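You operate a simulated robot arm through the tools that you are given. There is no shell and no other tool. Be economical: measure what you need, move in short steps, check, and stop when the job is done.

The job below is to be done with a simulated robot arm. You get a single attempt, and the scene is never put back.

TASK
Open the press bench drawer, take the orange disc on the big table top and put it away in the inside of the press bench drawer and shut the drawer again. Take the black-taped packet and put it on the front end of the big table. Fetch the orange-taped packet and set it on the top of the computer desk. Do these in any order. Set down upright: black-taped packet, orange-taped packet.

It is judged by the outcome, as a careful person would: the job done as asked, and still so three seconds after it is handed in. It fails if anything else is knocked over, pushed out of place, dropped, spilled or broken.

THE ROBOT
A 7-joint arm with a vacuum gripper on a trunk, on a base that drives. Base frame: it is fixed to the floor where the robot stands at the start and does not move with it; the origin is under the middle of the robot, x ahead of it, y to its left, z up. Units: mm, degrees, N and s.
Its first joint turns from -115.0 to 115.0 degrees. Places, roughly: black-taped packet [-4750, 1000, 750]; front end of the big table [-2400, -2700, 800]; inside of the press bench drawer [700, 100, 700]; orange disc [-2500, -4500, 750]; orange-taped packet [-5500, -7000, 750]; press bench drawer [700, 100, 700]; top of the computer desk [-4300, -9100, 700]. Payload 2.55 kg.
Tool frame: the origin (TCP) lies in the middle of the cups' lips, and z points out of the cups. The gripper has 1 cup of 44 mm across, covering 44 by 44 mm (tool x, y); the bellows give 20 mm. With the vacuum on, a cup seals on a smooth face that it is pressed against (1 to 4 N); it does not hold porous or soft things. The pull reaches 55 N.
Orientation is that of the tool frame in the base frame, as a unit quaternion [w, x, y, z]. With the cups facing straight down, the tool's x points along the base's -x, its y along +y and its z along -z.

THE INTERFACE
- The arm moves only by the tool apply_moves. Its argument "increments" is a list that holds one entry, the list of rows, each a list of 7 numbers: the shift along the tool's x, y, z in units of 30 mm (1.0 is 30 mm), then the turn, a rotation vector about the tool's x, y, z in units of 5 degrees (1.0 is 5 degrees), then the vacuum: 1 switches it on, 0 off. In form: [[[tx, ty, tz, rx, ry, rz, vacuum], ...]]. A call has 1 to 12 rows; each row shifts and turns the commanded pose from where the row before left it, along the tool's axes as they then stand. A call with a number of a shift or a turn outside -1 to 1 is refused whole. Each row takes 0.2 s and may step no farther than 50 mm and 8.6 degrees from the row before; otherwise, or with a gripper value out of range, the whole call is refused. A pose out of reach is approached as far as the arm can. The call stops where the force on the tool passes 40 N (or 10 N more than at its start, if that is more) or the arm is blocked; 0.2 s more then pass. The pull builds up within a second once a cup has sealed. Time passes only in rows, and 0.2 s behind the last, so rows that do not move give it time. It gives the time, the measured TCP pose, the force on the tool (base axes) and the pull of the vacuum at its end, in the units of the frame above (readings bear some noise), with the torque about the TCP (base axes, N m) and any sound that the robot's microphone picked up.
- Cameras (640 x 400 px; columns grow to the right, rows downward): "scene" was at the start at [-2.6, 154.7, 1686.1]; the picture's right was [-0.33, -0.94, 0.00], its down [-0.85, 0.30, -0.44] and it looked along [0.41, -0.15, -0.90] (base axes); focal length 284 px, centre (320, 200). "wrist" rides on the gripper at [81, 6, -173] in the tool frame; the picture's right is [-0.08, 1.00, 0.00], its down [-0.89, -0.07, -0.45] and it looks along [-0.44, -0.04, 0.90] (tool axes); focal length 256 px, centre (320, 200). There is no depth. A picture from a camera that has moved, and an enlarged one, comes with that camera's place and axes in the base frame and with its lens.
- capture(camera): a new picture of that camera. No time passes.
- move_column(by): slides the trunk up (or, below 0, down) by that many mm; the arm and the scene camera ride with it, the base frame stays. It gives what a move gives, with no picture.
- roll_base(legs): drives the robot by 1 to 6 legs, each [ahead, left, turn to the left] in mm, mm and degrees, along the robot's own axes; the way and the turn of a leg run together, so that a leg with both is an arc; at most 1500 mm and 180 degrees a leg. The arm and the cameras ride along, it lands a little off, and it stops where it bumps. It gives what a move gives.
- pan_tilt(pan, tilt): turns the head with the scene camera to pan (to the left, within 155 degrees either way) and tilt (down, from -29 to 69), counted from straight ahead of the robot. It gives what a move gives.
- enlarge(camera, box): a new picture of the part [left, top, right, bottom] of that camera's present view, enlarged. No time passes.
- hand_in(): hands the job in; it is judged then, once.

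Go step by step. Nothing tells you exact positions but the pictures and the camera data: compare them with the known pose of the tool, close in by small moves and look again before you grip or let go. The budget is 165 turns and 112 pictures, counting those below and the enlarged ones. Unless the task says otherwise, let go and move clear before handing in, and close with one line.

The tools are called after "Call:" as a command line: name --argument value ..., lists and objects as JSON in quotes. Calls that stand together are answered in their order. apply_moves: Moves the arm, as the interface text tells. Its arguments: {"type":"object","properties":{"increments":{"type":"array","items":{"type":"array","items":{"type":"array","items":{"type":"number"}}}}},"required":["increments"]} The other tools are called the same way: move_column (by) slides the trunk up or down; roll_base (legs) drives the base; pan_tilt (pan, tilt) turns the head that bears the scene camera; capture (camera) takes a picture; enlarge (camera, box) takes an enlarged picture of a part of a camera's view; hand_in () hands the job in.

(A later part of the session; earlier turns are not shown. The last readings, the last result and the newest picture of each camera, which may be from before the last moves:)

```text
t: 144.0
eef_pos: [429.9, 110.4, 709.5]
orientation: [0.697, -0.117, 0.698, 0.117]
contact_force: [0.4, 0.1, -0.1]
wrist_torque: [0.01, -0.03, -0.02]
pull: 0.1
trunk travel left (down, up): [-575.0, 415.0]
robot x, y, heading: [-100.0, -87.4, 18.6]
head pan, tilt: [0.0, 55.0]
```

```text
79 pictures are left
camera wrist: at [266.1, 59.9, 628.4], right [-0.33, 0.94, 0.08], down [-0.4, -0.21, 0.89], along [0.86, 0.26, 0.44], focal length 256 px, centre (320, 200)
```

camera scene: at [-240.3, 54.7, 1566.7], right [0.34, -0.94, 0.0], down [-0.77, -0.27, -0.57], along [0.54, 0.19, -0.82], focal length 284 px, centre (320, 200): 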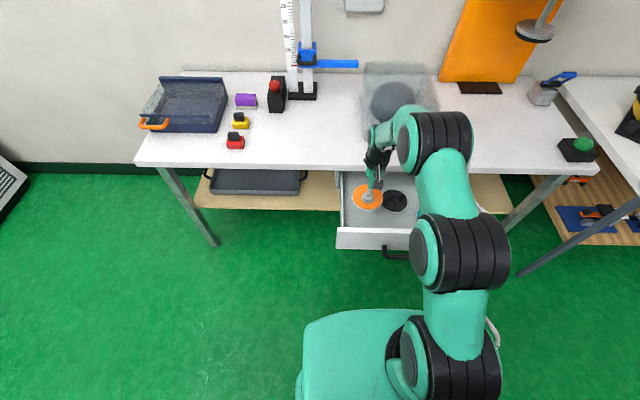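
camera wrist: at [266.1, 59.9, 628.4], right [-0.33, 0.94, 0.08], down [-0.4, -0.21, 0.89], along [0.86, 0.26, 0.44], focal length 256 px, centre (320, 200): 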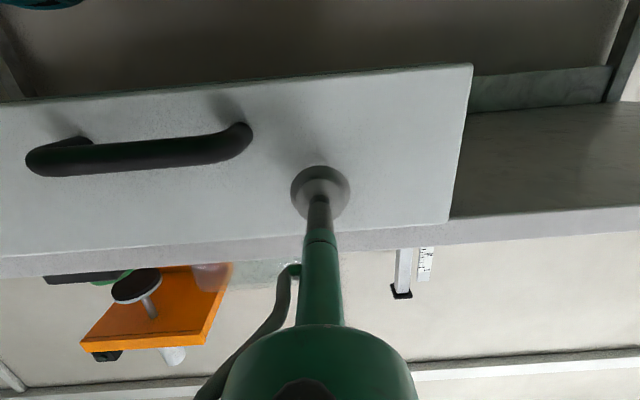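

Nearly shut; finishing with the arm until the force rises.

Call:
apply_moves --increments '[[[0, 0, 0.5, 0, 0, 0, 0], [0, 0, 0.4, 0, 0, 0, 0], [0, 0, 0.3, 0, 0, 0, 0], [0, 0, 0.2, 0, 0, 0, 0], [0, 0, 0.2, 0, 0, 0, 0], [0, 0, 0.2, 0, 0, 0, 0], [0, 0, 0.2, 0, 0, 0, 0]]]'

Call:
capture --camera "wrist"

```text
t: 145.6
eef_pos: [486.5, 129.6, 709.0]
orientation: [0.698, -0.118, 0.697, 0.118]
contact_force: [-6.0, -2.4, 1.9]
wrist_torque: [-0.01, 0.05, 0.01]
pull: 0.0
trunk travel left (down, up): [-575.0, 415.0]
robot x, y, heading: [-99.8, -89.5, 18.9]
head pan, tilt: [0.0, 55.0]
```

```text
78 pictures are left
camera wrist: at [321.8, 79.2, 628.7], right [-0.33, 0.94, 0.08], down [-0.4, -0.21, 0.89], along [0.86, 0.26, 0.45], focal length 256 px, centre (320, 200)
```

wrist: 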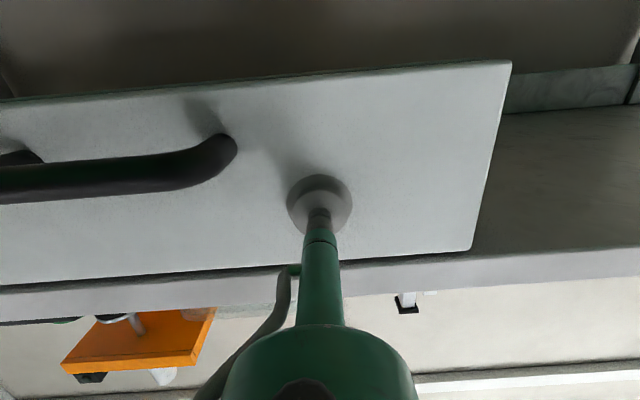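

Call:
apply_moves --increments '[[[0, 0, 0.1, 0, 0, 0, 0], [0, 0, 0.1, 0, 0, 0, 0], [0, 0, 0.1, 0, 0, 0, 0]]]'

Call:
apply_moves --increments '[[[0, 0, -0.5, 0, 0, 0, 0], [0, 0, -1, 0, 0, 0, 0], [0, 0, -1, 0, 0, 0, 0]]]'

Call:
roll_base --legs '[[-450, 0, 0]]'

Call:
capture --camera "scene"

```text
t: 146.5
eef_pos: [489.0, 129.7, 705.7]
orientation: [0.694, -0.119, 0.7, 0.117]
contact_force: [-14.7, -4.9, 5.3]
wrist_torque: [-0.1, 0.17, 0.01]
pull: 0.0
trunk travel left (down, up): [-575.0, 415.0]
robot x, y, heading: [-102.8, -89.1, 18.7]
head pan, tilt: [0.0, 55.0]
stopped in row 3: the force on the tool passed its limit (the readings are from after the stop); the commanded pose is now the measured one
```

```text
t: 147.3
eef_pos: [419.8, 106.4, 707.0]
orientation: [0.695, -0.118, 0.699, 0.118]
contact_force: [0.1, -1.0, 0.5]
wrist_torque: [-0.01, 0.01, -0.02]
pull: 0.1
trunk travel left (down, up): [-575.0, 415.0]
robot x, y, heading: [-98.7, -88.0, 18.6]
head pan, tilt: [0.0, 55.0]
```

```text
t: 150.1
eef_pos: [-7.3, -39.4, 707.5]
orientation: [0.695, -0.118, 0.699, 0.117]
contact_force: [0.7, 0.4, -0.4]
wrist_torque: [0.02, 0.03, -0.02]
pull: 0.0
trunk travel left (down, up): [-575.0, 415.0]
robot x, y, heading: [-527.2, -234.6, 18.8]
head pan, tilt: [0.0, 55.0]
```

```text
77 pictures are left
camera scene: at [-575.7, -63.8, 1471.6], right [0.32, -0.95, 0.0], down [-0.78, -0.26, -0.57], along [0.54, 0.18, -0.82], focal length 284 px, centre (320, 200)
```

scene: 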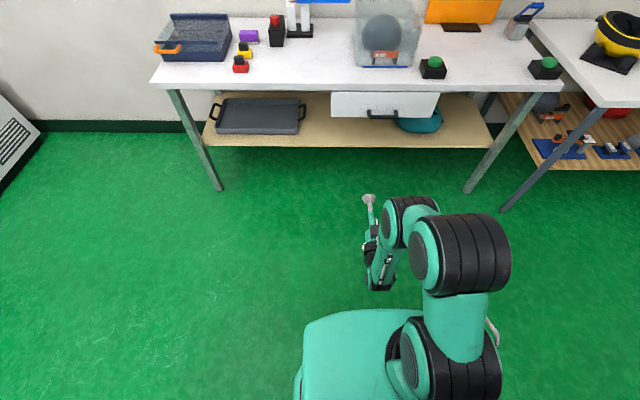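

The drawer is shut. I set the tool down-facing again, raise the trunk, and drive towards the black-taped packet by the north wall, turning to face it.

Call:
move_column --by 225

Call:
apply_moves --increments '[[[0, 0, 0, 0, 1, 0, 0], [0, 0, 0, 0, 1, 0, 0], [0, 0, 0, 0, 1, 0, 0], [0, 0, 0, 0, 1, 0, 0], [0, 0, 0, 0, 1, 0, 0], [0, 0, 0, 0, 1, 0, 0], [0, 0, 0, 0, 1, 0, 0], [0, 0, 0, 0, 1, 0, 0], [0, 0, 0, 0, 1, 0, 0]]]'

Call:
apply_moves --increments '[[[0, 0, 0, 0, 1, 0, 0], [0, 0, 0, 0, 1, 0, 0], [0, 0, 0, 0, 1, 0, 0], [0, 0, 0, 0, 1, 0, 0], [0, 0, 0, 0, 1, 0, 0], [0, 0, 0, 0, 1, 0, 0], [0, 0, 0, 0, 1, 0, 0], [0, 0, 0, 0, 1, 0, 0], [0, 0, 0, 0, 1, 0, 0]]]'

Call:
roll_base --legs '[[-1400, 0, 0], [-1300, 0, 0], [-900, 0, 0], [0, 1000, 0], [0, 0, 90]]'

Call:
pan_tilt --pan 0 --tilt 35

Call:
capture --camera "scene"

```text
t: 152.4
eef_pos: [-6.5, -38.9, 931.9]
orientation: [0.695, -0.119, 0.699, 0.118]
contact_force: [-0.6, -0.2, -0.1]
wrist_torque: [-0.03, 0.0, 0.01]
pull: 0.0
trunk travel left (down, up): [-800.0, 190.0]
robot x, y, heading: [-526.1, -239.4, 18.7]
head pan, tilt: [0.0, 55.0]
```

```text
t: 154.4
eef_pos: [-7.1, -38.8, 931.5]
orientation: [0.373, -0.154, 0.913, 0.063]
contact_force: [0.6, 0.2, 0.5]
wrist_torque: [-0.04, 0.0, 0.04]
pull: 0.1
trunk travel left (down, up): [-800.0, 190.0]
robot x, y, heading: [-529.1, -236.6, 18.8]
head pan, tilt: [0.0, 55.0]
```

```text
t: 156.4
eef_pos: [-5.3, -39.2, 932.9]
orientation: [-0.004, -0.165, 0.986, -0.001]
contact_force: [-0.7, 0.6, 0.3]
wrist_torque: [0.04, 0.0, 0.02]
pull: 0.1
trunk travel left (down, up): [-800.0, 190.0]
robot x, y, heading: [-528.1, -231.5, 19.0]
head pan, tilt: [0.0, 55.0]
```

```text
t: 182.5
eef_pos: [-4435.0, 130.0, 932.2]
orientation: [0.003, 0.802, -0.597, 0.002]
contact_force: [0.3, -0.3, -0.4]
wrist_torque: [0.02, 0.01, 0.03]
pull: 0.1
trunk travel left (down, up): [-800.0, 190.0]
robot x, y, heading: [-4265.7, -403.6, 106.2]
head pan, tilt: [0.0, 55.0]
```

```text
t: 183.3
eef_pos: [-4436.1, 129.9, 932.4]
orientation: [0.002, 0.802, -0.598, 0.003]
contact_force: [0.4, -0.2, -0.7]
wrist_torque: [-0.01, 0.01, 0.01]
pull: 0.0
trunk travel left (down, up): [-800.0, 190.0]
robot x, y, heading: [-4264.2, -399.7, 106.5]
head pan, tilt: [0.0, 35.0]
```

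```text
76 pictures are left
camera scene: at [-4443.5, -424.3, 1724.8], right [0.96, 0.28, 0.0], down [0.16, -0.55, -0.82], along [-0.23, 0.79, -0.57], focal length 284 px, centre (320, 200)
```

scene: 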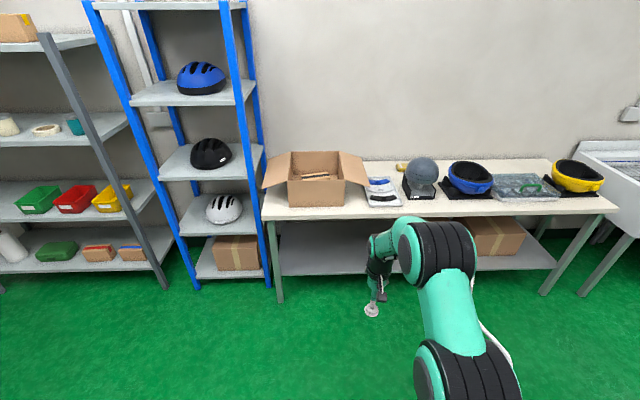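

Call:
enlarge --camera "scene" --box '[250, 130, 450, 255]'

```text
3.20 times, centred on (350, 192) of scene
camera zoom: at [-4443.5, -424.3, 1724.8], right [0.96, 0.28, 0.0], down [0.16, -0.55, -0.82], along [-0.23, 0.79, -0.57], focal length 909 px, centre (224, 224)
```

zoom: 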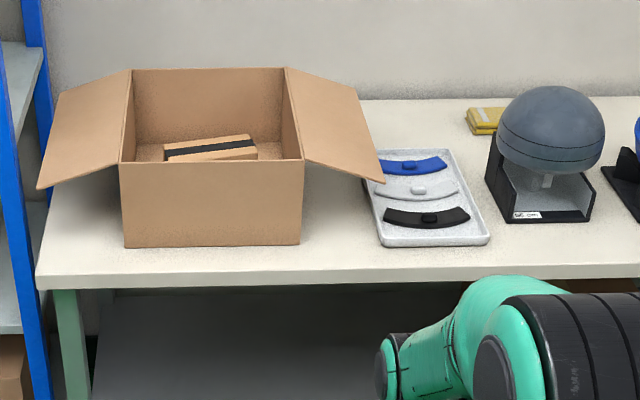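

The black-taped packet lies in an open cardboard box (rim ~z 950) near (-4900,1070). I raise the trunk for clearance, straighten heading and move closer.

Call:
move_column --by 150

Call:
roll_base --legs '[[0, 0, 2.6], [760, 120, 0]]'

Call:
pan_tilt --pan 0 --tilt 50

Call:
capture --camera "scene"

Call:
capture --camera "wrist"

```text
t: 185.1
eef_pos: [-4436.0, 130.6, 1080.4]
orientation: [0.001, 0.802, -0.598, 0.001]
contact_force: [0.3, 0.1, 0.6]
wrist_torque: [0.0, 0.0, 0.0]
pull: 0.0
trunk travel left (down, up): [-950.0, 40.0]
robot x, y, heading: [-4264.2, -397.0, 106.2]
head pan, tilt: [0.0, 35.0]
```

```text
t: 189.6
eef_pos: [-4818.2, 805.5, 1081.5]
orientation: [0.002, 0.815, -0.58, 0.002]
contact_force: [1.1, -1.4, -0.1]
wrist_torque: [0.0, -0.01, 0.03]
pull: 0.1
trunk travel left (down, up): [-950.0, 40.0]
robot x, y, heading: [-4626.0, 279.7, 108.6]
head pan, tilt: [0.0, 35.0]
```

```text
t: 190.4
eef_pos: [-4819.5, 803.8, 1081.8]
orientation: [0.001, 0.815, -0.58, 0.002]
contact_force: [-0.8, 0.0, -0.6]
wrist_torque: [0.06, 0.02, 0.03]
pull: 0.1
trunk travel left (down, up): [-950.0, 40.0]
robot x, y, heading: [-4623.5, 282.6, 108.7]
head pan, tilt: [0.0, 50.0]
```

```text
74 pictures are left
camera scene: at [-4798.9, 240.1, 1853.2], right [0.95, 0.32, 0.0], down [0.25, -0.72, -0.64], along [-0.21, 0.61, -0.77], focal length 284 px, centre (320, 200)
```

scene: 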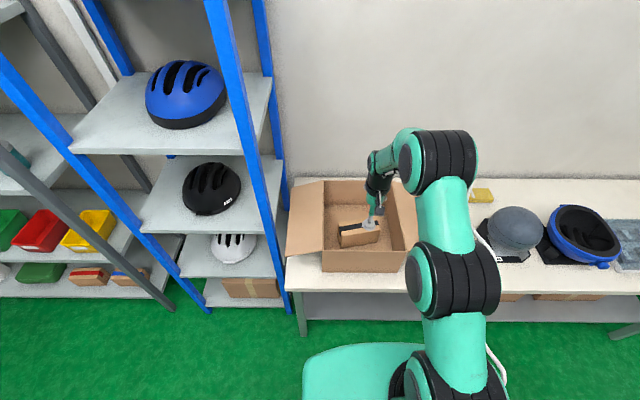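

```text
73 pictures are left
camera wrist: at [-4797.7, 727.2, 1255.1], right [-0.97, -0.25, 0.0], down [-0.23, 0.87, 0.44], along [-0.11, 0.43, -0.9], focal length 256 px, centre (320, 200)
```

wrist: 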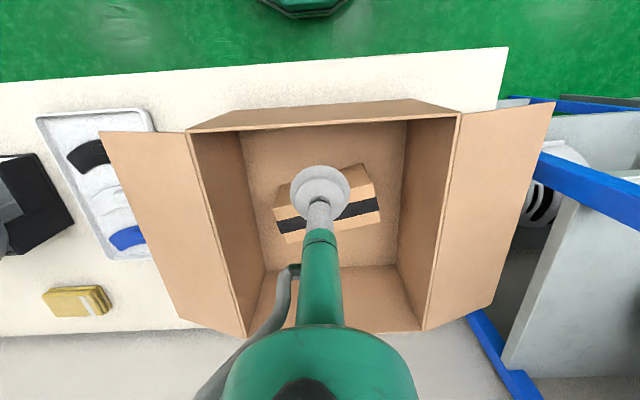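

Call:
enlarge --camera "wrist" --box '[230, 130, 430, 255]'

Call:
enlarge --camera "scene" --box '[280, 160, 440, 285]'

```text
3.20 times, centred on (330, 192) of wrist
camera zoom: at [-4797.7, 727.2, 1255.1], right [-0.97, -0.25, 0.0], down [-0.23, 0.87, 0.44], along [-0.11, 0.43, -0.9], focal length 819 px, centre (288, 224)
```

zoom: 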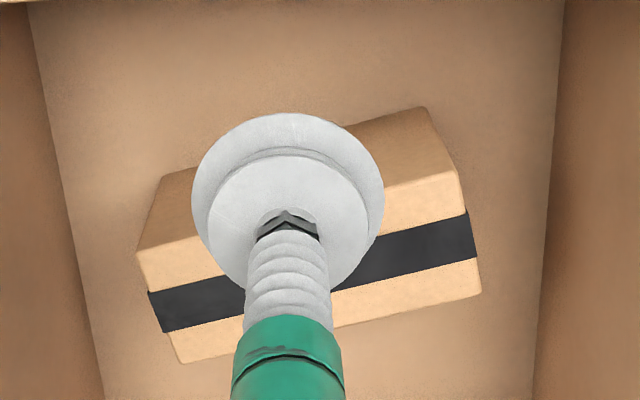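

```text
3.20 times, centred on (360, 222) of scene
camera zoom: at [-4798.9, 240.1, 1853.2], right [0.95, 0.32, 0.0], down [0.25, -0.72, -0.64], along [-0.21, 0.61, -0.77], focal length 909 px, centre (192, 128)
```

zoom: 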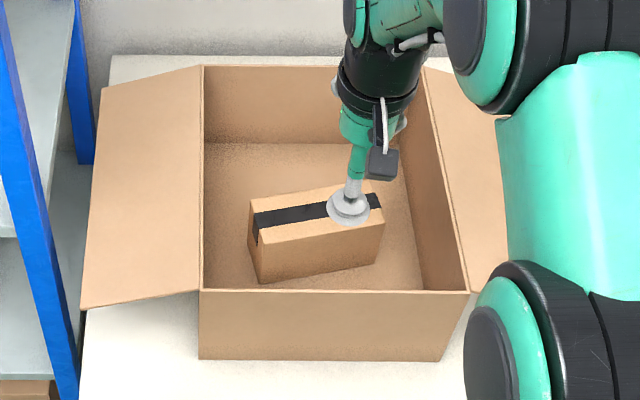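

The packet stands upright with the tape along its top, top centre about (-4865,931,876). I drive ahead 110 and refine.

Call:
roll_base --legs '[[112, 0, 0]]'

Call:
apply_moves --increments '[[[-0.8, 0, 0, 0, 0, 0, 0], [0, 0, 0, 0, 0, 0, 0]]]'

Call:
move_column --by -120

Call:
capture --camera "wrist"

```text
t: 191.6
eef_pos: [-4854.2, 910.4, 1082.5]
orientation: [0.001, 0.814, -0.582, 0.002]
contact_force: [-0.4, -0.7, 0.5]
wrist_torque: [-0.03, 0.0, -0.02]
pull: 0.0
trunk travel left (down, up): [-950.0, 40.0]
robot x, y, heading: [-4659.1, 389.3, 108.9]
head pan, tilt: [0.0, 50.0]
```

```text
t: 192.2
eef_pos: [-4862.1, 932.7, 1080.3]
orientation: [0.002, 0.814, -0.581, 0.003]
contact_force: [-0.7, -0.2, 0.3]
wrist_torque: [-0.02, 0.01, 0.01]
pull: 0.0
trunk travel left (down, up): [-950.0, 40.0]
robot x, y, heading: [-4661.5, 386.2, 108.4]
head pan, tilt: [0.0, 50.0]
```

```text
t: 193.7
eef_pos: [-4863.1, 933.7, 962.2]
orientation: [0.001, 0.814, -0.581, 0.002]
contact_force: [-0.1, -0.9, -0.1]
wrist_torque: [0.02, -0.01, 0.04]
pull: 0.1
trunk travel left (down, up): [-830.0, 160.0]
robot x, y, heading: [-4660.3, 388.2, 109.0]
head pan, tilt: [0.0, 50.0]
```

```text
70 pictures are left
camera wrist: at [-4841.4, 855.4, 1134.9], right [-0.97, -0.25, 0.0], down [-0.23, 0.87, 0.44], along [-0.11, 0.43, -0.9], focal length 256 px, centre (320, 200)
```

wrist: 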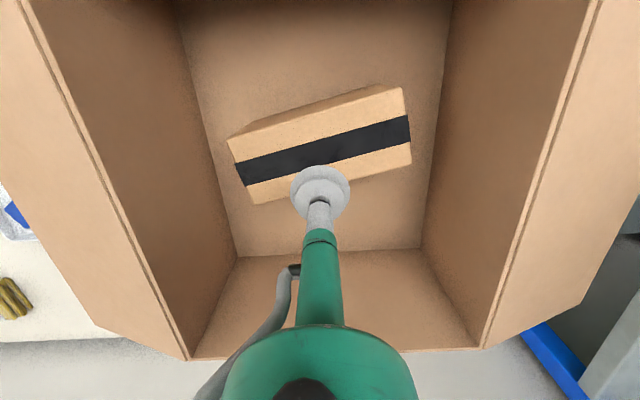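

The cup is ~18 mm too far ahead; correcting and descending a bit.

Call:
apply_moves --increments '[[[0.6, 0, 0.5, 0, 0, 0, 0], [0, 0, 0.5, 0, 0, 0, 0]]]'

Call:
capture --camera "wrist"

```text
t: 194.3
eef_pos: [-4856.5, 914.8, 930.6]
orientation: [0.002, 0.815, -0.58, 0.003]
contact_force: [0.5, 0.4, 0.0]
wrist_torque: [0.0, -0.01, -0.02]
pull: 0.0
trunk travel left (down, up): [-830.0, 160.0]
robot x, y, heading: [-4660.0, 386.4, 108.7]
head pan, tilt: [0.0, 50.0]
```

```text
69 pictures are left
camera wrist: at [-4835.5, 838.9, 1104.5], right [-0.97, -0.25, 0.0], down [-0.23, 0.87, 0.44], along [-0.11, 0.43, -0.9], focal length 256 px, centre (320, 200)
```

wrist: 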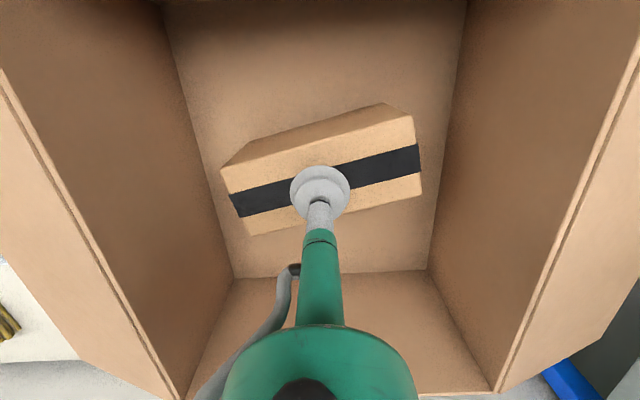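

Call:
apply_moves --increments '[[[-0.22, 0.1, 0.5, 0, 0, 0, 1], [0, 0, 0.3, 0, 0, 0, 1], [0, 0, 0.2, 0, 0, 0, 1], [0, 0, 0.2, 0, 0, 0, 1], [0, 0, 0, 0, 0, 0, 1], [0, 0, 0, 0, 0, 0, 1]]]'

Call:
capture --camera "wrist"

```text
t: 195.7
eef_pos: [-4861.1, 920.5, 900.3]
orientation: [-0.001, 0.814, -0.58, -0.002]
contact_force: [2.1, -3.3, 33.6]
wrist_torque: [0.02, -0.07, -0.03]
pull: 54.8
trunk travel left (down, up): [-830.0, 160.0]
robot x, y, heading: [-4660.0, 390.1, 108.5]
head pan, tilt: [0.0, 50.0]
```

```text
68 pictures are left
camera wrist: at [-4839.7, 841.7, 1072.8], right [-0.97, -0.25, 0.0], down [-0.22, 0.86, 0.45], along [-0.11, 0.44, -0.89], focal length 256 px, centre (320, 200)
```

wrist: 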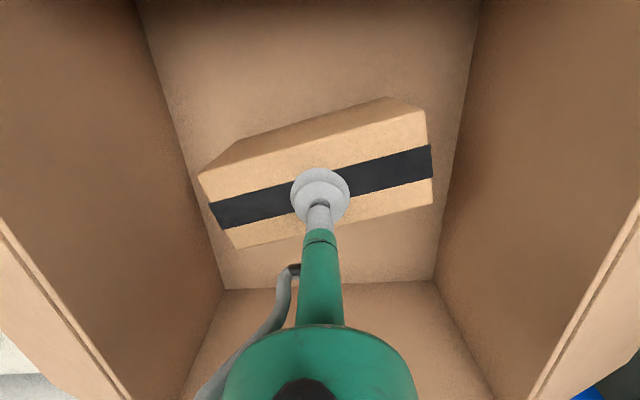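

Sealed on the packet's top, centred. Lifting it straight up out of the box.

Call:
apply_moves --increments '[[[0, 0, -0.3, 0, 0, 0, 1], [0, 0, -0.5, 0, 0, 0, 1], [0, 0, -1, 0, 0, 0, 1], [0, 0, -1, 0, 0, 0, 1]]]'

Call:
move_column --by 160

Call:
capture --camera "wrist"

Call:
capture --camera "scene"

```text
t: 196.7
eef_pos: [-4860.5, 920.7, 979.0]
orientation: [0.002, 0.814, -0.581, 0.003]
contact_force: [0.1, -0.1, -3.1]
wrist_torque: [0.01, 0.0, 0.0]
pull: 55.3
trunk travel left (down, up): [-830.0, 160.0]
robot x, y, heading: [-4658.6, 385.4, 108.7]
head pan, tilt: [0.0, 50.0]
```

```text
t: 198.5
eef_pos: [-4860.2, 920.9, 1139.2]
orientation: [0.002, 0.814, -0.58, 0.003]
contact_force: [-0.3, 0.1, -4.3]
wrist_torque: [0.04, 0.03, -0.02]
pull: 55.0
trunk travel left (down, up): [-990.0, 0.0]
robot x, y, heading: [-4660.1, 388.9, 108.4]
head pan, tilt: [0.0, 50.0]
```

```text
67 pictures are left
camera wrist: at [-4840.3, 844.2, 1312.9], right [-0.97, -0.25, 0.0], down [-0.23, 0.87, 0.44], along [-0.11, 0.43, -0.9], focal length 256 px, centre (320, 200)
```

wrist: 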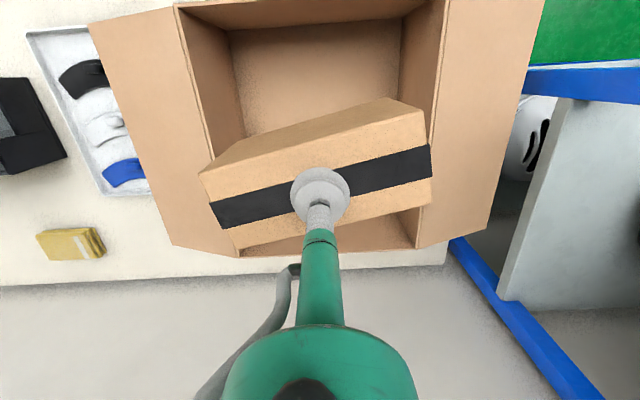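

```text
66 pictures are left
camera scene: at [-4834.8, 345.7, 1893.1], right [0.95, 0.32, 0.0], down [0.25, -0.73, -0.64], along [-0.21, 0.61, -0.77], focal length 284 px, centre (320, 200)
```

scene: 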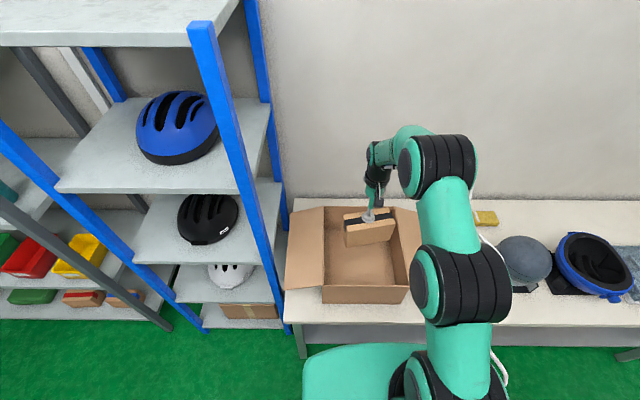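

Packet is clear of the box. I back away, turn around and drive to the front end of the big table.

Call:
roll_base --legs '[[-900, 0, 0], [0, 0, 90], [0, 0, 90], [900, 0, 0], [0, 1130, 0]]'

Call:
pan_tilt --pan 0 --tilt 35

Call:
capture --camera "scene"

```text
t: 220.6
eef_pos: [-2810.2, -1492.8, 1139.7]
orientation: [-0.003, 0.584, 0.812, 0.001]
contact_force: [-0.5, 0.3, -3.3]
wrist_torque: [-0.03, -0.05, 0.0]
pull: 54.4
trunk travel left (down, up): [-990.0, 0.0]
robot x, y, heading: [-3006.3, -954.3, -71.9]
head pan, tilt: [0.0, 50.0]
```

```text
t: 221.4
eef_pos: [-2810.5, -1493.2, 1140.7]
orientation: [-0.003, 0.584, 0.812, 0.002]
contact_force: [-0.2, 0.3, -2.3]
wrist_torque: [-0.01, -0.03, 0.03]
pull: 54.6
trunk travel left (down, up): [-990.0, 0.0]
robot x, y, heading: [-3000.8, -959.2, -71.8]
head pan, tilt: [0.0, 35.0]
```

```text
65 pictures are left
camera scene: at [-2830.0, -930.0, 1914.8], right [-0.95, -0.31, 0.0], down [-0.18, 0.55, -0.82], along [0.26, -0.78, -0.57], focal length 284 px, centre (320, 200)
```

scene: 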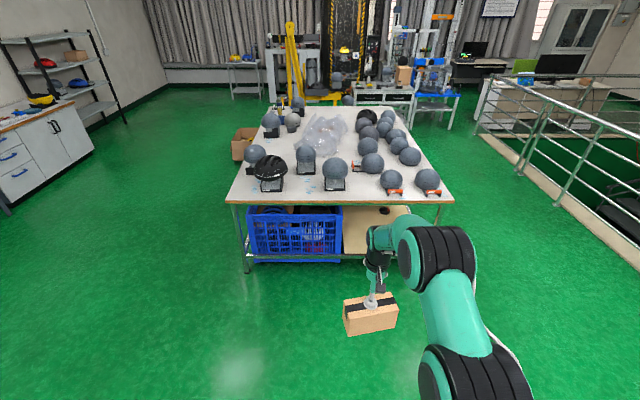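

Call:
enlarge --camera "scene" --box '[215, 110, 465, 266]'

```text
2.56 times, centred on (340, 188) of scene
camera zoom: at [-2830.0, -930.0, 1914.8], right [-0.95, -0.31, 0.0], down [-0.18, 0.55, -0.82], along [0.26, -0.78, -0.57], focal length 727 px, centre (269, 231)
```

zoom: 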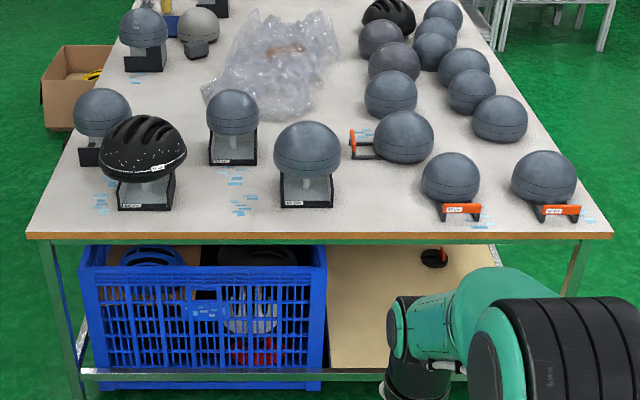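

A free gap about 280 mm wide lies between two helmet stands at the front edge, around (-2180,-2540). I drive up and check from above.

Call:
roll_base --legs '[[950, 272, 0]]'

Call:
pan_tilt --pan 0 --tilt 50

Call:
capture --camera "scene"

Call:
capture --camera "wrist"

```text
t: 226.5
eef_pos: [-2246.5, -2307.9, 1140.8]
orientation: [-0.003, 0.581, 0.814, 0.002]
contact_force: [0.5, 0.0, -2.9]
wrist_torque: [-0.03, -0.04, 0.01]
pull: 54.7
trunk travel left (down, up): [-990.0, 0.0]
robot x, y, heading: [-2446.2, -1775.0, -71.2]
head pan, tilt: [0.0, 35.0]
```

```text
t: 227.3
eef_pos: [-2247.2, -2307.5, 1139.2]
orientation: [-0.003, 0.581, 0.814, 0.002]
contact_force: [-0.2, -1.3, -2.4]
wrist_torque: [0.0, 0.01, 0.01]
pull: 54.2
trunk travel left (down, up): [-990.0, 0.0]
robot x, y, heading: [-2443.8, -1773.1, -71.5]
head pan, tilt: [0.0, 50.0]
```

```text
63 pictures are left
camera scene: at [-2274.6, -1734.6, 1893.2], right [-0.95, -0.32, 0.0], down [-0.24, 0.73, -0.64], along [0.21, -0.61, -0.77], focal length 284 px, centre (320, 200)
```

scene: 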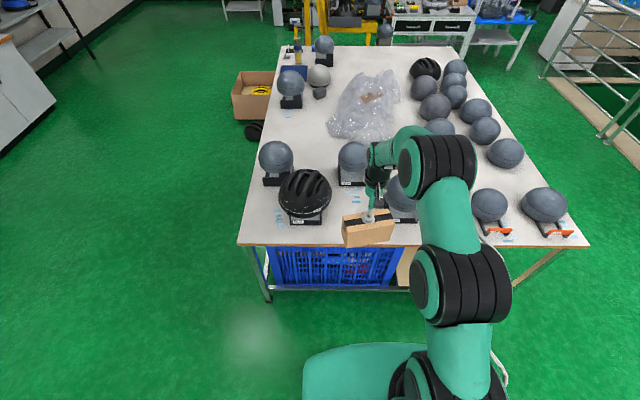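

```text
62 pictures are left
camera wrist: at [-2265.6, -2230.2, 1312.9], right [0.97, 0.25, 0.0], down [0.22, -0.87, 0.44], along [0.11, -0.43, -0.9], focal length 256 px, centre (320, 200)
```

wrist: 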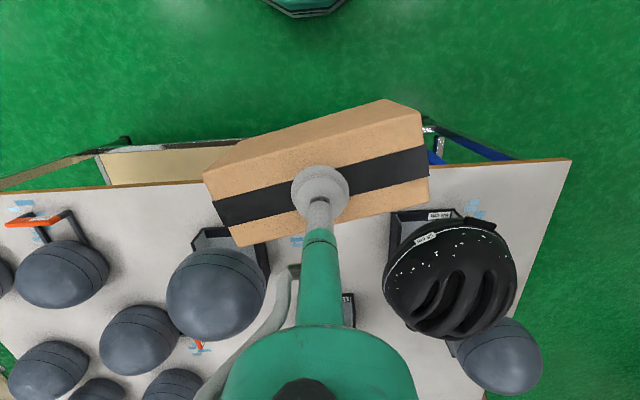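

Gap centre is about ahead 216 mm. Driving 200 mm in, then lowering.

Call:
roll_base --legs '[[203, -4, 0]]'

Call:
move_column --by -120

Call:
capture --camera "scene"

Call:
capture --camera "wrist"

```text
t: 228.9
eef_pos: [-2185.6, -2501.6, 1140.0]
orientation: [-0.003, 0.581, 0.814, 0.002]
contact_force: [0.0, 0.0, -3.2]
wrist_torque: [-0.03, 0.01, 0.02]
pull: 54.8
trunk travel left (down, up): [-990.0, 0.0]
robot x, y, heading: [-2387.0, -1964.3, -71.4]
head pan, tilt: [0.0, 50.0]
```

```text
t: 230.4
eef_pos: [-2185.2, -2501.1, 1020.3]
orientation: [-0.003, 0.581, 0.814, 0.002]
contact_force: [0.5, -0.1, -2.3]
wrist_torque: [-0.01, 0.0, 0.0]
pull: 54.9
trunk travel left (down, up): [-870.0, 120.0]
robot x, y, heading: [-2387.0, -1967.5, -71.6]
head pan, tilt: [0.0, 50.0]
```

```text
61 pictures are left
camera scene: at [-2213.6, -1928.1, 1773.2], right [-0.95, -0.32, 0.0], down [-0.24, 0.73, -0.64], along [0.21, -0.61, -0.77], focal length 284 px, centre (320, 200)
```

scene: 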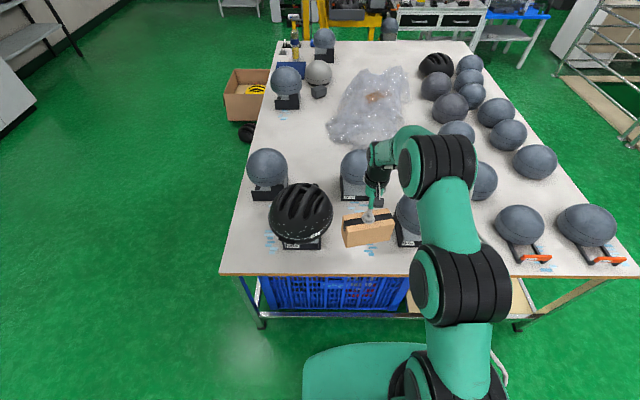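

```text
60 pictures are left
camera wrist: at [-2204.5, -2423.7, 1193.0], right [0.97, 0.25, 0.0], down [0.22, -0.87, 0.44], along [0.11, -0.43, -0.9], focal length 256 px, centre (320, 200)
```

wrist: 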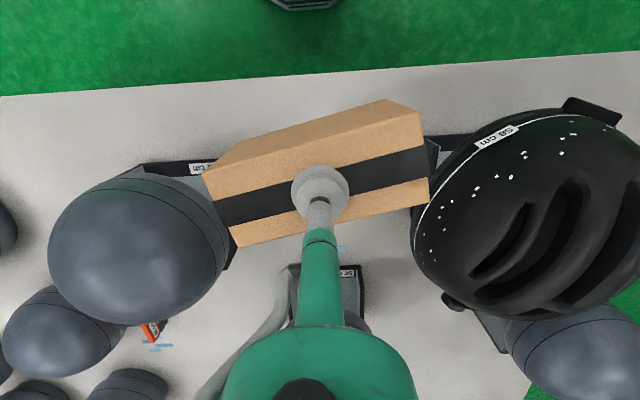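

Margins are 50–70 mm either side. I lower on.

Call:
move_column --by -85

Call:
apply_moves --increments '[[[0, 0, 0.3, 0, 0, 0, 1], [0, 0, 0.2, 0, 0, 0, 1], [0, 0, 0.2, 0, 0, 0, 1], [0, 0, 0.2, 0, 0, 0, 1]]]'

Call:
capture --camera "wrist"

```text
t: 231.6
eef_pos: [-2185.5, -2499.9, 935.7]
orientation: [-0.003, 0.58, 0.814, 0.003]
contact_force: [0.8, 0.0, -2.3]
wrist_torque: [-0.04, 0.02, 0.01]
pull: 54.8
trunk travel left (down, up): [-785.0, 205.0]
robot x, y, heading: [-2383.9, -1965.0, -71.5]
head pan, tilt: [0.0, 50.0]
```

```text
t: 232.6
eef_pos: [-2185.8, -2500.5, 908.4]
orientation: [-0.002, 0.58, 0.815, 0.002]
contact_force: [0.5, -0.1, -3.5]
wrist_torque: [-0.03, 0.02, -0.02]
pull: 54.5
trunk travel left (down, up): [-785.0, 205.0]
robot x, y, heading: [-2388.5, -1967.8, -71.5]
head pan, tilt: [0.0, 50.0]
```

```text
59 pictures are left
camera wrist: at [-2204.6, -2423.4, 1080.5], right [0.97, 0.25, 0.0], down [0.22, -0.87, 0.44], along [0.11, -0.43, -0.9], focal length 256 px, centre (320, 200)
```

wrist: 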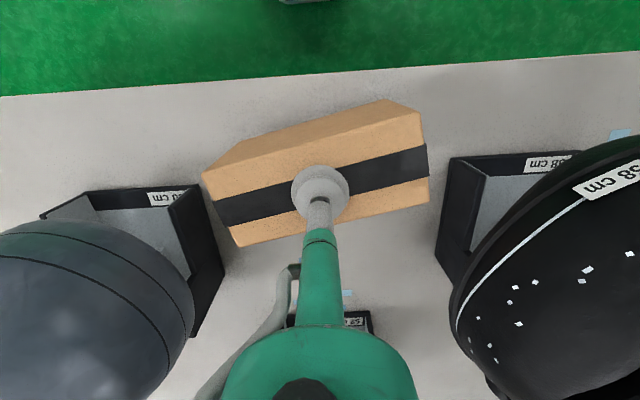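

Near the surface, well clear of the stands. Small steps to contact.

Call:
apply_moves --increments '[[[0, 0, 0.15, 0, 0, 0, 1], [0, 0, 0.15, 0, 0, 0, 1], [0, 0, 0.15, 0, 0, 0, 1]]]'

```text
t: 233.4
eef_pos: [-2185.3, -2501.1, 893.8]
orientation: [-0.003, 0.581, 0.814, 0.002]
contact_force: [0.5, -0.1, -2.9]
wrist_torque: [0.0, -0.03, -0.01]
pull: 54.8
trunk travel left (down, up): [-785.0, 205.0]
robot x, y, heading: [-2380.9, -1964.7, -71.3]
head pan, tilt: [0.0, 50.0]
```

Call:
apply_moves --increments '[[[0, 0, 0.15, 0, 0, 0, 1], [0, 0, 0.15, 0, 0, 0, 1]]]'

Call:
apply_moves --increments '[[[0, 0, 0.15, 0, 0, 0, 1], [0, 0, 0.1, 0, 0, 0, 1]]]'

```text
t: 234.0
eef_pos: [-2185.6, -2500.2, 885.1]
orientation: [-0.002, 0.58, 0.814, 0.001]
contact_force: [0.5, 0.4, -2.8]
wrist_torque: [-0.01, -0.03, 0.01]
pull: 54.8
trunk travel left (down, up): [-785.0, 205.0]
robot x, y, heading: [-2382.2, -1967.8, -71.8]
head pan, tilt: [0.0, 50.0]
```

```text
t: 234.6
eef_pos: [-2185.6, -2500.9, 880.3]
orientation: [-0.001, 0.581, 0.814, 0.001]
contact_force: [-1.9, 3.4, 10.6]
wrist_torque: [0.09, 0.06, 0.0]
pull: 54.8
trunk travel left (down, up): [-785.0, 205.0]
robot x, y, heading: [-2386.3, -1966.6, -71.3]
head pan, tilt: [0.0, 50.0]
```

Contact at 880. Releasing and rising straight up.

Call:
apply_moves --increments '[[[0, 0, 0, 0, 0, 0, 0], [0, 0, 0, 0, 0, 0, 0], [0, 0, 0, 0, 0, 0, 0], [0, 0, -0.3, 0, 0, 0, 0], [0, 0, -1, 0, 0, 0, 0], [0, 0, -1, 0, 0, 0, 0]]]'

Call:
move_column --by 160

Call:
roll_base --legs '[[-500, 0, 0]]'

Call:
capture --camera "scene"

```text
t: 236.0
eef_pos: [-2186.9, -2500.2, 946.0]
orientation: [-0.002, 0.581, 0.814, 0.003]
contact_force: [-0.2, 1.1, 0.3]
wrist_torque: [-0.04, 0.0, -0.01]
pull: 0.0
trunk travel left (down, up): [-785.0, 205.0]
robot x, y, heading: [-2381.9, -1968.5, -71.3]
head pan, tilt: [0.0, 50.0]
```

```text
t: 237.8
eef_pos: [-2185.8, -2500.9, 1105.6]
orientation: [-0.003, 0.581, 0.814, 0.002]
contact_force: [0.5, -0.4, 0.7]
wrist_torque: [-0.01, 0.03, 0.0]
pull: 0.0
trunk travel left (down, up): [-945.0, 45.0]
robot x, y, heading: [-2385.9, -1964.1, -71.3]
head pan, tilt: [0.0, 50.0]
```

```text
t: 240.8
eef_pos: [-2349.1, -2022.6, 1106.5]
orientation: [-0.004, 0.583, 0.813, 0.002]
contact_force: [0.0, 0.6, 0.5]
wrist_torque: [0.02, 0.02, -0.04]
pull: 0.1
trunk travel left (down, up): [-945.0, 45.0]
robot x, y, heading: [-2546.0, -1488.1, -71.7]
head pan, tilt: [0.0, 50.0]
```

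```text
58 pictures are left
camera scene: at [-2374.0, -1449.8, 1848.1], right [-0.95, -0.32, 0.0], down [-0.24, 0.73, -0.64], along [0.2, -0.61, -0.77], focal length 284 px, centre (320, 200)
```

scene: 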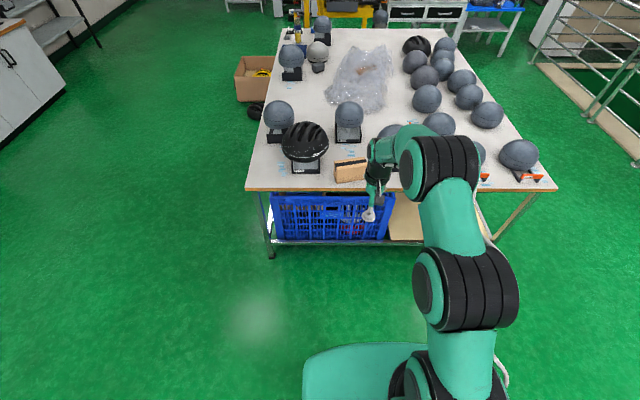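

The black-taped packet stands at the table's front end. Next I go west and south along the aisle between table and railing toward the orange-taped packet.

Call:
roll_base --legs '[[0, -1000, 0], [0, -970, 0], [1400, 0, 0], [1400, 0, 0], [600, 0, 0]]'

Call:
pan_tilt --pan -40 --tilt 20

Call:
capture --camera "scene"

```text
t: 266.7
eef_pos: [-3194.7, -5859.3, 1105.9]
orientation: [-0.003, 0.59, 0.807, 0.002]
contact_force: [0.1, 0.2, 0.2]
wrist_torque: [0.01, -0.02, 0.0]
pull: 0.1
trunk travel left (down, up): [-945.0, 45.0]
robot x, y, heading: [-3385.5, -5322.5, -72.6]
head pan, tilt: [0.0, 50.0]
```

```text
t: 267.7
eef_pos: [-3194.7, -5858.4, 1106.0]
orientation: [-0.003, 0.59, 0.807, 0.002]
contact_force: [-0.7, 0.3, -0.2]
wrist_torque: [0.01, 0.0, 0.02]
pull: 0.2
trunk travel left (down, up): [-945.0, 45.0]
robot x, y, heading: [-3382.9, -5319.4, -72.4]
head pan, tilt: [-40.0, 20.0]
```

```text
57 pictures are left
camera scene: at [-3268.5, -5299.1, 1893.7], right [-0.92, 0.38, 0.0], down [0.13, 0.32, -0.94], along [-0.36, -0.87, -0.34], focal length 284 px, centre (320, 200)
```

scene: 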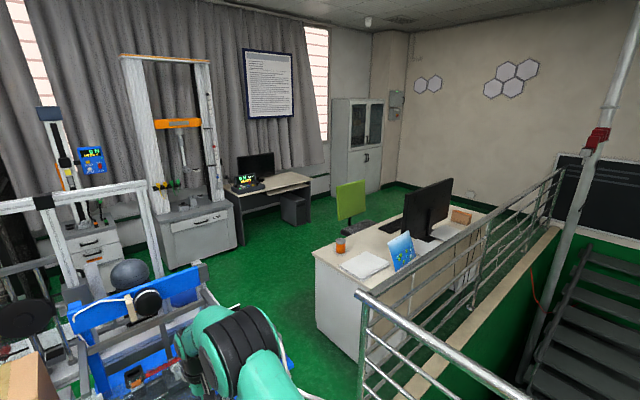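

The orange-taped packet stands on the white counter by the railing, the computer desk is further back. I check the passage between the blue table and the counter.

Call:
enlarge --camera "scene" --box '[300, 160, 540, 310]'

Call:
pan_tilt --pan -15 --tilt 45

Call:
capture --camera "scene"

```text
2.67 times, centred on (420, 235) of scene
camera zoom: at [-3268.5, -5299.1, 1893.7], right [-0.92, 0.38, 0.0], down [0.13, 0.32, -0.94], along [-0.36, -0.87, -0.34], focal length 758 px, centre (53, 107)
```

zoom: 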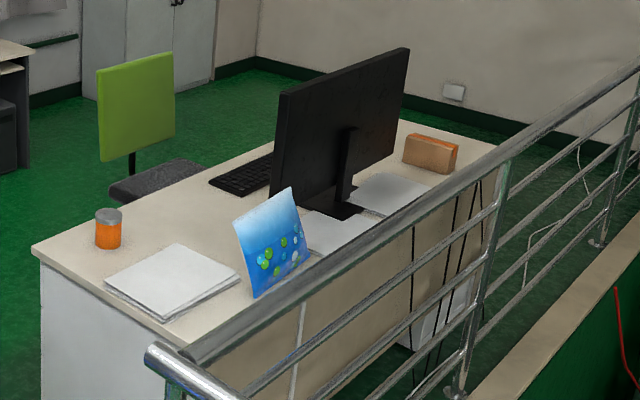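

```text
t: 268.6
eef_pos: [-3194.8, -5859.1, 1106.8]
orientation: [-0.003, 0.59, 0.807, 0.002]
contact_force: [-0.2, -0.2, -0.2]
wrist_torque: [-0.02, -0.03, 0.02]
pull: 0.1
trunk travel left (down, up): [-945.0, 45.0]
robot x, y, heading: [-3380.4, -5322.5, -72.7]
head pan, tilt: [-15.0, 45.0]
```

```text
55 pictures are left
camera scene: at [-3229.6, -5294.2, 1855.1], right [-1.0, -0.04, 0.0], down [-0.03, 0.71, -0.71], along [0.03, -0.71, -0.71], focal length 284 px, centre (320, 200)
```

scene: 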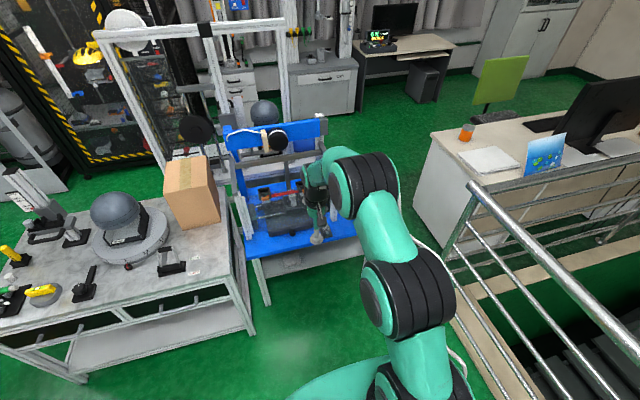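

The passage between blue table (right edge ≈ -5230) and railing/counter (≈ -5970) is ~720 mm wide. I back out, align with its centre and look again.

Call:
roll_base --legs '[[-500, 0, 1.7], [0, -680, 0]]'

Call:
pan_tilt --pan 0 --tilt 45

Call:
capture --camera "scene"

```text
t: 274.2
eef_pos: [-3838.4, -5557.0, 1106.0]
orientation: [-0.004, 0.599, 0.801, 0.001]
contact_force: [0.3, 0.2, 0.7]
wrist_torque: [0.02, 0.05, -0.01]
pull: 0.0
trunk travel left (down, up): [-945.0, 45.0]
robot x, y, heading: [-4020.0, -5016.1, -73.8]
head pan, tilt: [-15.0, 45.0]
stopped in leg 2: the robot was blocked; the commanded pose is now the measured one
```

```text
t: 275.0
eef_pos: [-3841.8, -5555.2, 1106.2]
orientation: [-0.002, 0.599, 0.801, 0.001]
contact_force: [0.0, 0.2, -0.3]
wrist_torque: [-0.03, 0.01, 0.01]
pull: 0.1
trunk travel left (down, up): [-945.0, 45.0]
robot x, y, heading: [-4017.9, -5013.2, -73.5]
head pan, tilt: [0.0, 45.0]
```

```text
54 pictures are left
camera scene: at [-3844.2, -4986.1, 1855.2], right [-0.96, -0.28, 0.0], down [-0.2, 0.68, -0.71], along [0.2, -0.68, -0.71], focal length 284 px, centre (320, 200)
```

scene: 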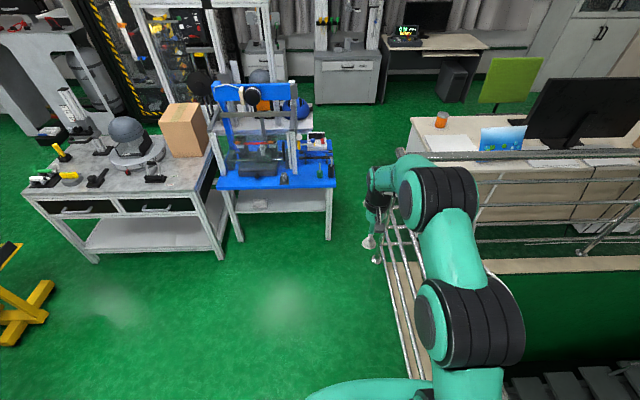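

I was stopped by the railing on my right; the gap near the railing's end looks narrower than thought. I move off 60 mm and study it closely.

Call:
roll_base --legs '[[0, 80, 0]]'

Call:
pan_tilt --pan 12 --tilt 45

Call:
enlarge --camera "scene" --box '[290, 60, 530, 290]'

Call:
pan_tilt --pan -60 --tilt 60

Call:
capture --camera "scene"

```text
t: 276.0
eef_pos: [-3762.6, -5534.2, 1106.9]
orientation: [-0.003, 0.598, 0.802, 0.001]
contact_force: [-1.0, -1.0, -1.1]
wrist_torque: [-0.01, 0.03, 0.0]
pull: 0.0
trunk travel left (down, up): [-945.0, 45.0]
robot x, y, heading: [-3941.5, -4988.1, -73.6]
head pan, tilt: [0.0, 45.0]
```

```text
t: 276.8
eef_pos: [-3763.4, -5533.8, 1107.5]
orientation: [-0.002, 0.598, 0.802, 0.002]
contact_force: [0.5, -0.6, 0.3]
wrist_torque: [0.02, -0.05, -0.02]
pull: 0.0
trunk travel left (down, up): [-945.0, 45.0]
robot x, y, heading: [-3942.1, -4988.5, -73.9]
head pan, tilt: [12.0, 45.0]
```

```text
1.74 times, centred on (410, 175) of scene
camera zoom: at [-3750.6, -4957.9, 1855.1], right [-0.88, -0.47, 0.0], down [-0.34, 0.62, -0.71], along [0.33, -0.62, -0.71], focal length 494 px, centre (164, 244)
```

zoom: 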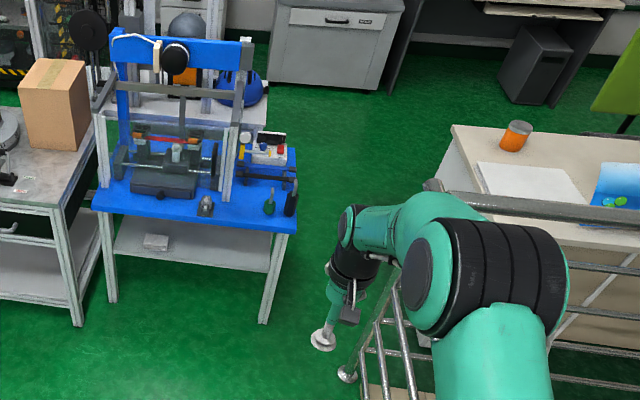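

```text
t: 278.2
eef_pos: [-3763.8, -5534.0, 1106.5]
orientation: [-0.002, 0.598, 0.801, 0.002]
contact_force: [-1.5, -0.8, 0.5]
wrist_torque: [0.02, 0.0, 0.0]
pull: 0.1
trunk travel left (down, up): [-945.0, 45.0]
robot x, y, heading: [-3944.7, -4991.1, -73.5]
head pan, tilt: [-60.0, 60.0]
```

```text
52 pictures are left
camera scene: at [-3835.0, -4934.5, 1835.6], right [-0.72, 0.69, 0.0], down [0.6, 0.63, -0.5], along [-0.35, -0.36, -0.87], focal length 284 px, centre (320, 200)
```

scene: 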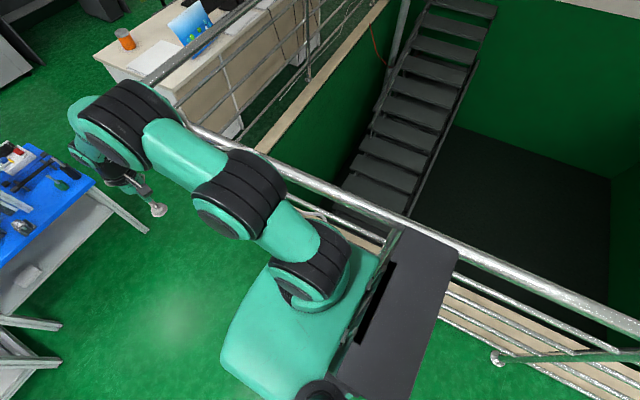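

The gap at the railing's end is only ~360 mm, too narrow for my base. I look for another way round behind the carts.

Call:
pan_tilt --pan 20 --tilt 22

Call:
capture --camera "scene"

Call:
pan_tilt --pan 60 --tilt 25

Call:
capture --camera "scene"

```text
t: 279.8
eef_pos: [-3763.5, -5533.5, 1106.7]
orientation: [-0.003, 0.598, 0.801, 0.001]
contact_force: [-0.1, -0.3, 0.0]
wrist_torque: [0.02, 0.01, 0.03]
pull: 0.1
trunk travel left (down, up): [-945.0, 45.0]
robot x, y, heading: [-3942.4, -4991.4, -73.6]
head pan, tilt: [20.0, 22.0]
```

```text
51 pictures are left
camera scene: at [-3734.2, -4961.1, 1890.5], right [-0.81, -0.59, 0.0], down [-0.22, 0.3, -0.93], along [0.55, -0.75, -0.38], focal length 284 px, centre (320, 200)
```

scene: 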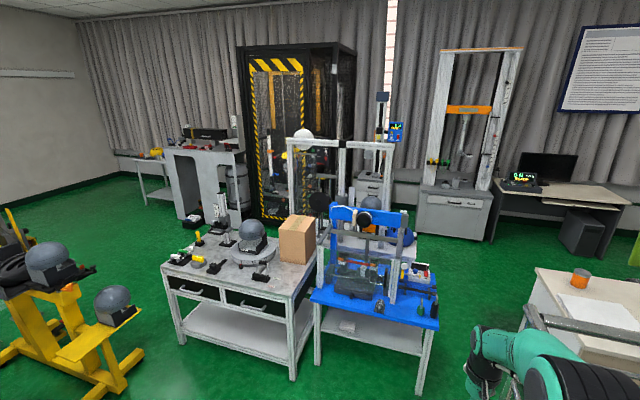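

```text
t: 280.8
eef_pos: [-3763.9, -5533.7, 1107.4]
orientation: [-0.003, 0.598, 0.801, 0.0]
contact_force: [-0.2, -1.4, 0.4]
wrist_torque: [0.0, -0.01, 0.01]
pull: 0.0
trunk travel left (down, up): [-945.0, 45.0]
robot x, y, heading: [-3939.0, -4993.6, -74.0]
head pan, tilt: [60.0, 25.0]
```

```text
50 pictures are left
camera scene: at [-3699.5, -4908.2, 1885.6], right [-0.24, -0.97, 0.0], down [-0.41, 0.1, -0.91], along [0.88, -0.22, -0.42], focal length 284 px, centre (320, 200)
```

scene: 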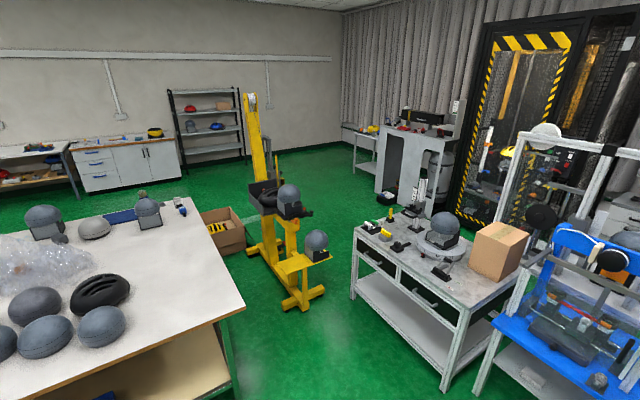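

I'll go the long way: back north, round the big table's east side, then west through the strip behind the carts. First back out and across the front.

Call:
roll_base --legs '[[0, 350, 0], [0, 0, 2.8], [-1400, 0, 0], [-1400, 0, 0]]'

Call:
roll_base --legs '[[0, 1400, 0], [0, 1400, 0], [0, 1300, 0]]'

Call:
pan_tilt --pan 0 --tilt 20

Call:
capture --camera "scene"

```text
t: 296.6
eef_pos: [-4322.3, -2789.7, 1107.2]
orientation: [-0.003, 0.571, 0.821, 0.0]
contact_force: [0.0, -0.2, 0.0]
wrist_torque: [0.0, 0.01, -0.03]
pull: 0.2
trunk travel left (down, up): [-945.0, 45.0]
robot x, y, heading: [-4535.9, -2259.1, -70.1]
head pan, tilt: [60.0, 25.0]
```

```text
t: 316.3
eef_pos: [-474.5, -1350.4, 1107.4]
orientation: [-0.003, 0.565, 0.825, 0.0]
contact_force: [0.4, 0.3, -0.2]
wrist_torque: [-0.02, -0.04, 0.0]
pull: 0.0
trunk travel left (down, up): [-945.0, 45.0]
robot x, y, heading: [-696.6, -822.9, -69.3]
head pan, tilt: [60.0, 25.0]
```

```text
t: 317.6
eef_pos: [-474.0, -1350.1, 1106.6]
orientation: [-0.002, 0.565, 0.825, 0.001]
contact_force: [0.5, -0.8, 0.1]
wrist_torque: [0.02, -0.02, 0.0]
pull: 0.1
trunk travel left (down, up): [-945.0, 45.0]
robot x, y, heading: [-696.6, -823.5, -69.2]
head pan, tilt: [0.0, 20.0]
```

```text
49 pictures are left
camera scene: at [-518.5, -793.6, 1893.7], right [-0.93, -0.36, 0.0], down [-0.12, 0.32, -0.94], along [0.34, -0.88, -0.34], focal length 284 px, centre (320, 200)
```

scene: 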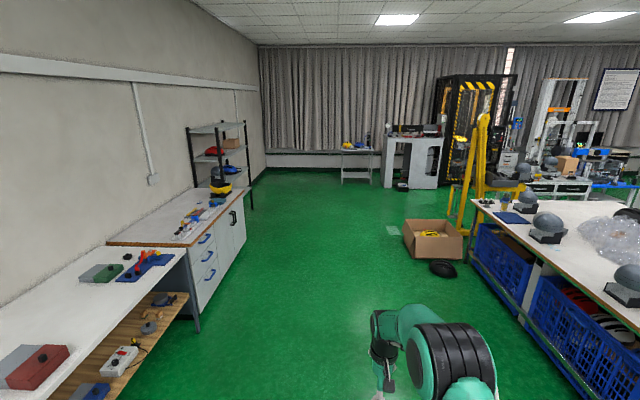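

The east lane is clear. I drive south past the box and turn to face west.

Call:
roll_base --legs '[[0, 0, -1.8], [1400, 0, 0], [1400, 0, 0], [1400, 0, 0], [1200, 0, 0], [0, 0, -90]]'

Call:
capture --camera "scene"

```text
t: 347.6
eef_pos: [538.4, -6113.8, 1107.1]
orientation: [-0.001, 0.987, 0.163, 0.002]
contact_force: [0.1, 0.6, 0.1]
wrist_torque: [0.0, 0.02, 0.0]
pull: 0.1
trunk travel left (down, up): [-945.0, 45.0]
robot x, y, heading: [1070.1, -5914.1, -161.3]
head pan, tilt: [0.0, 20.0]
```

```text
48 pictures are left
camera scene: at [1095.9, -6095.8, 1893.7], right [-0.32, 0.95, 0.0], down [0.32, 0.11, -0.94], along [-0.89, -0.3, -0.34], focal length 284 px, centre (320, 200)
```

scene: 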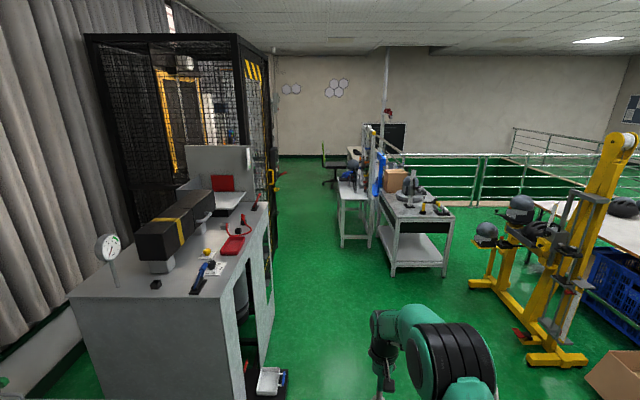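

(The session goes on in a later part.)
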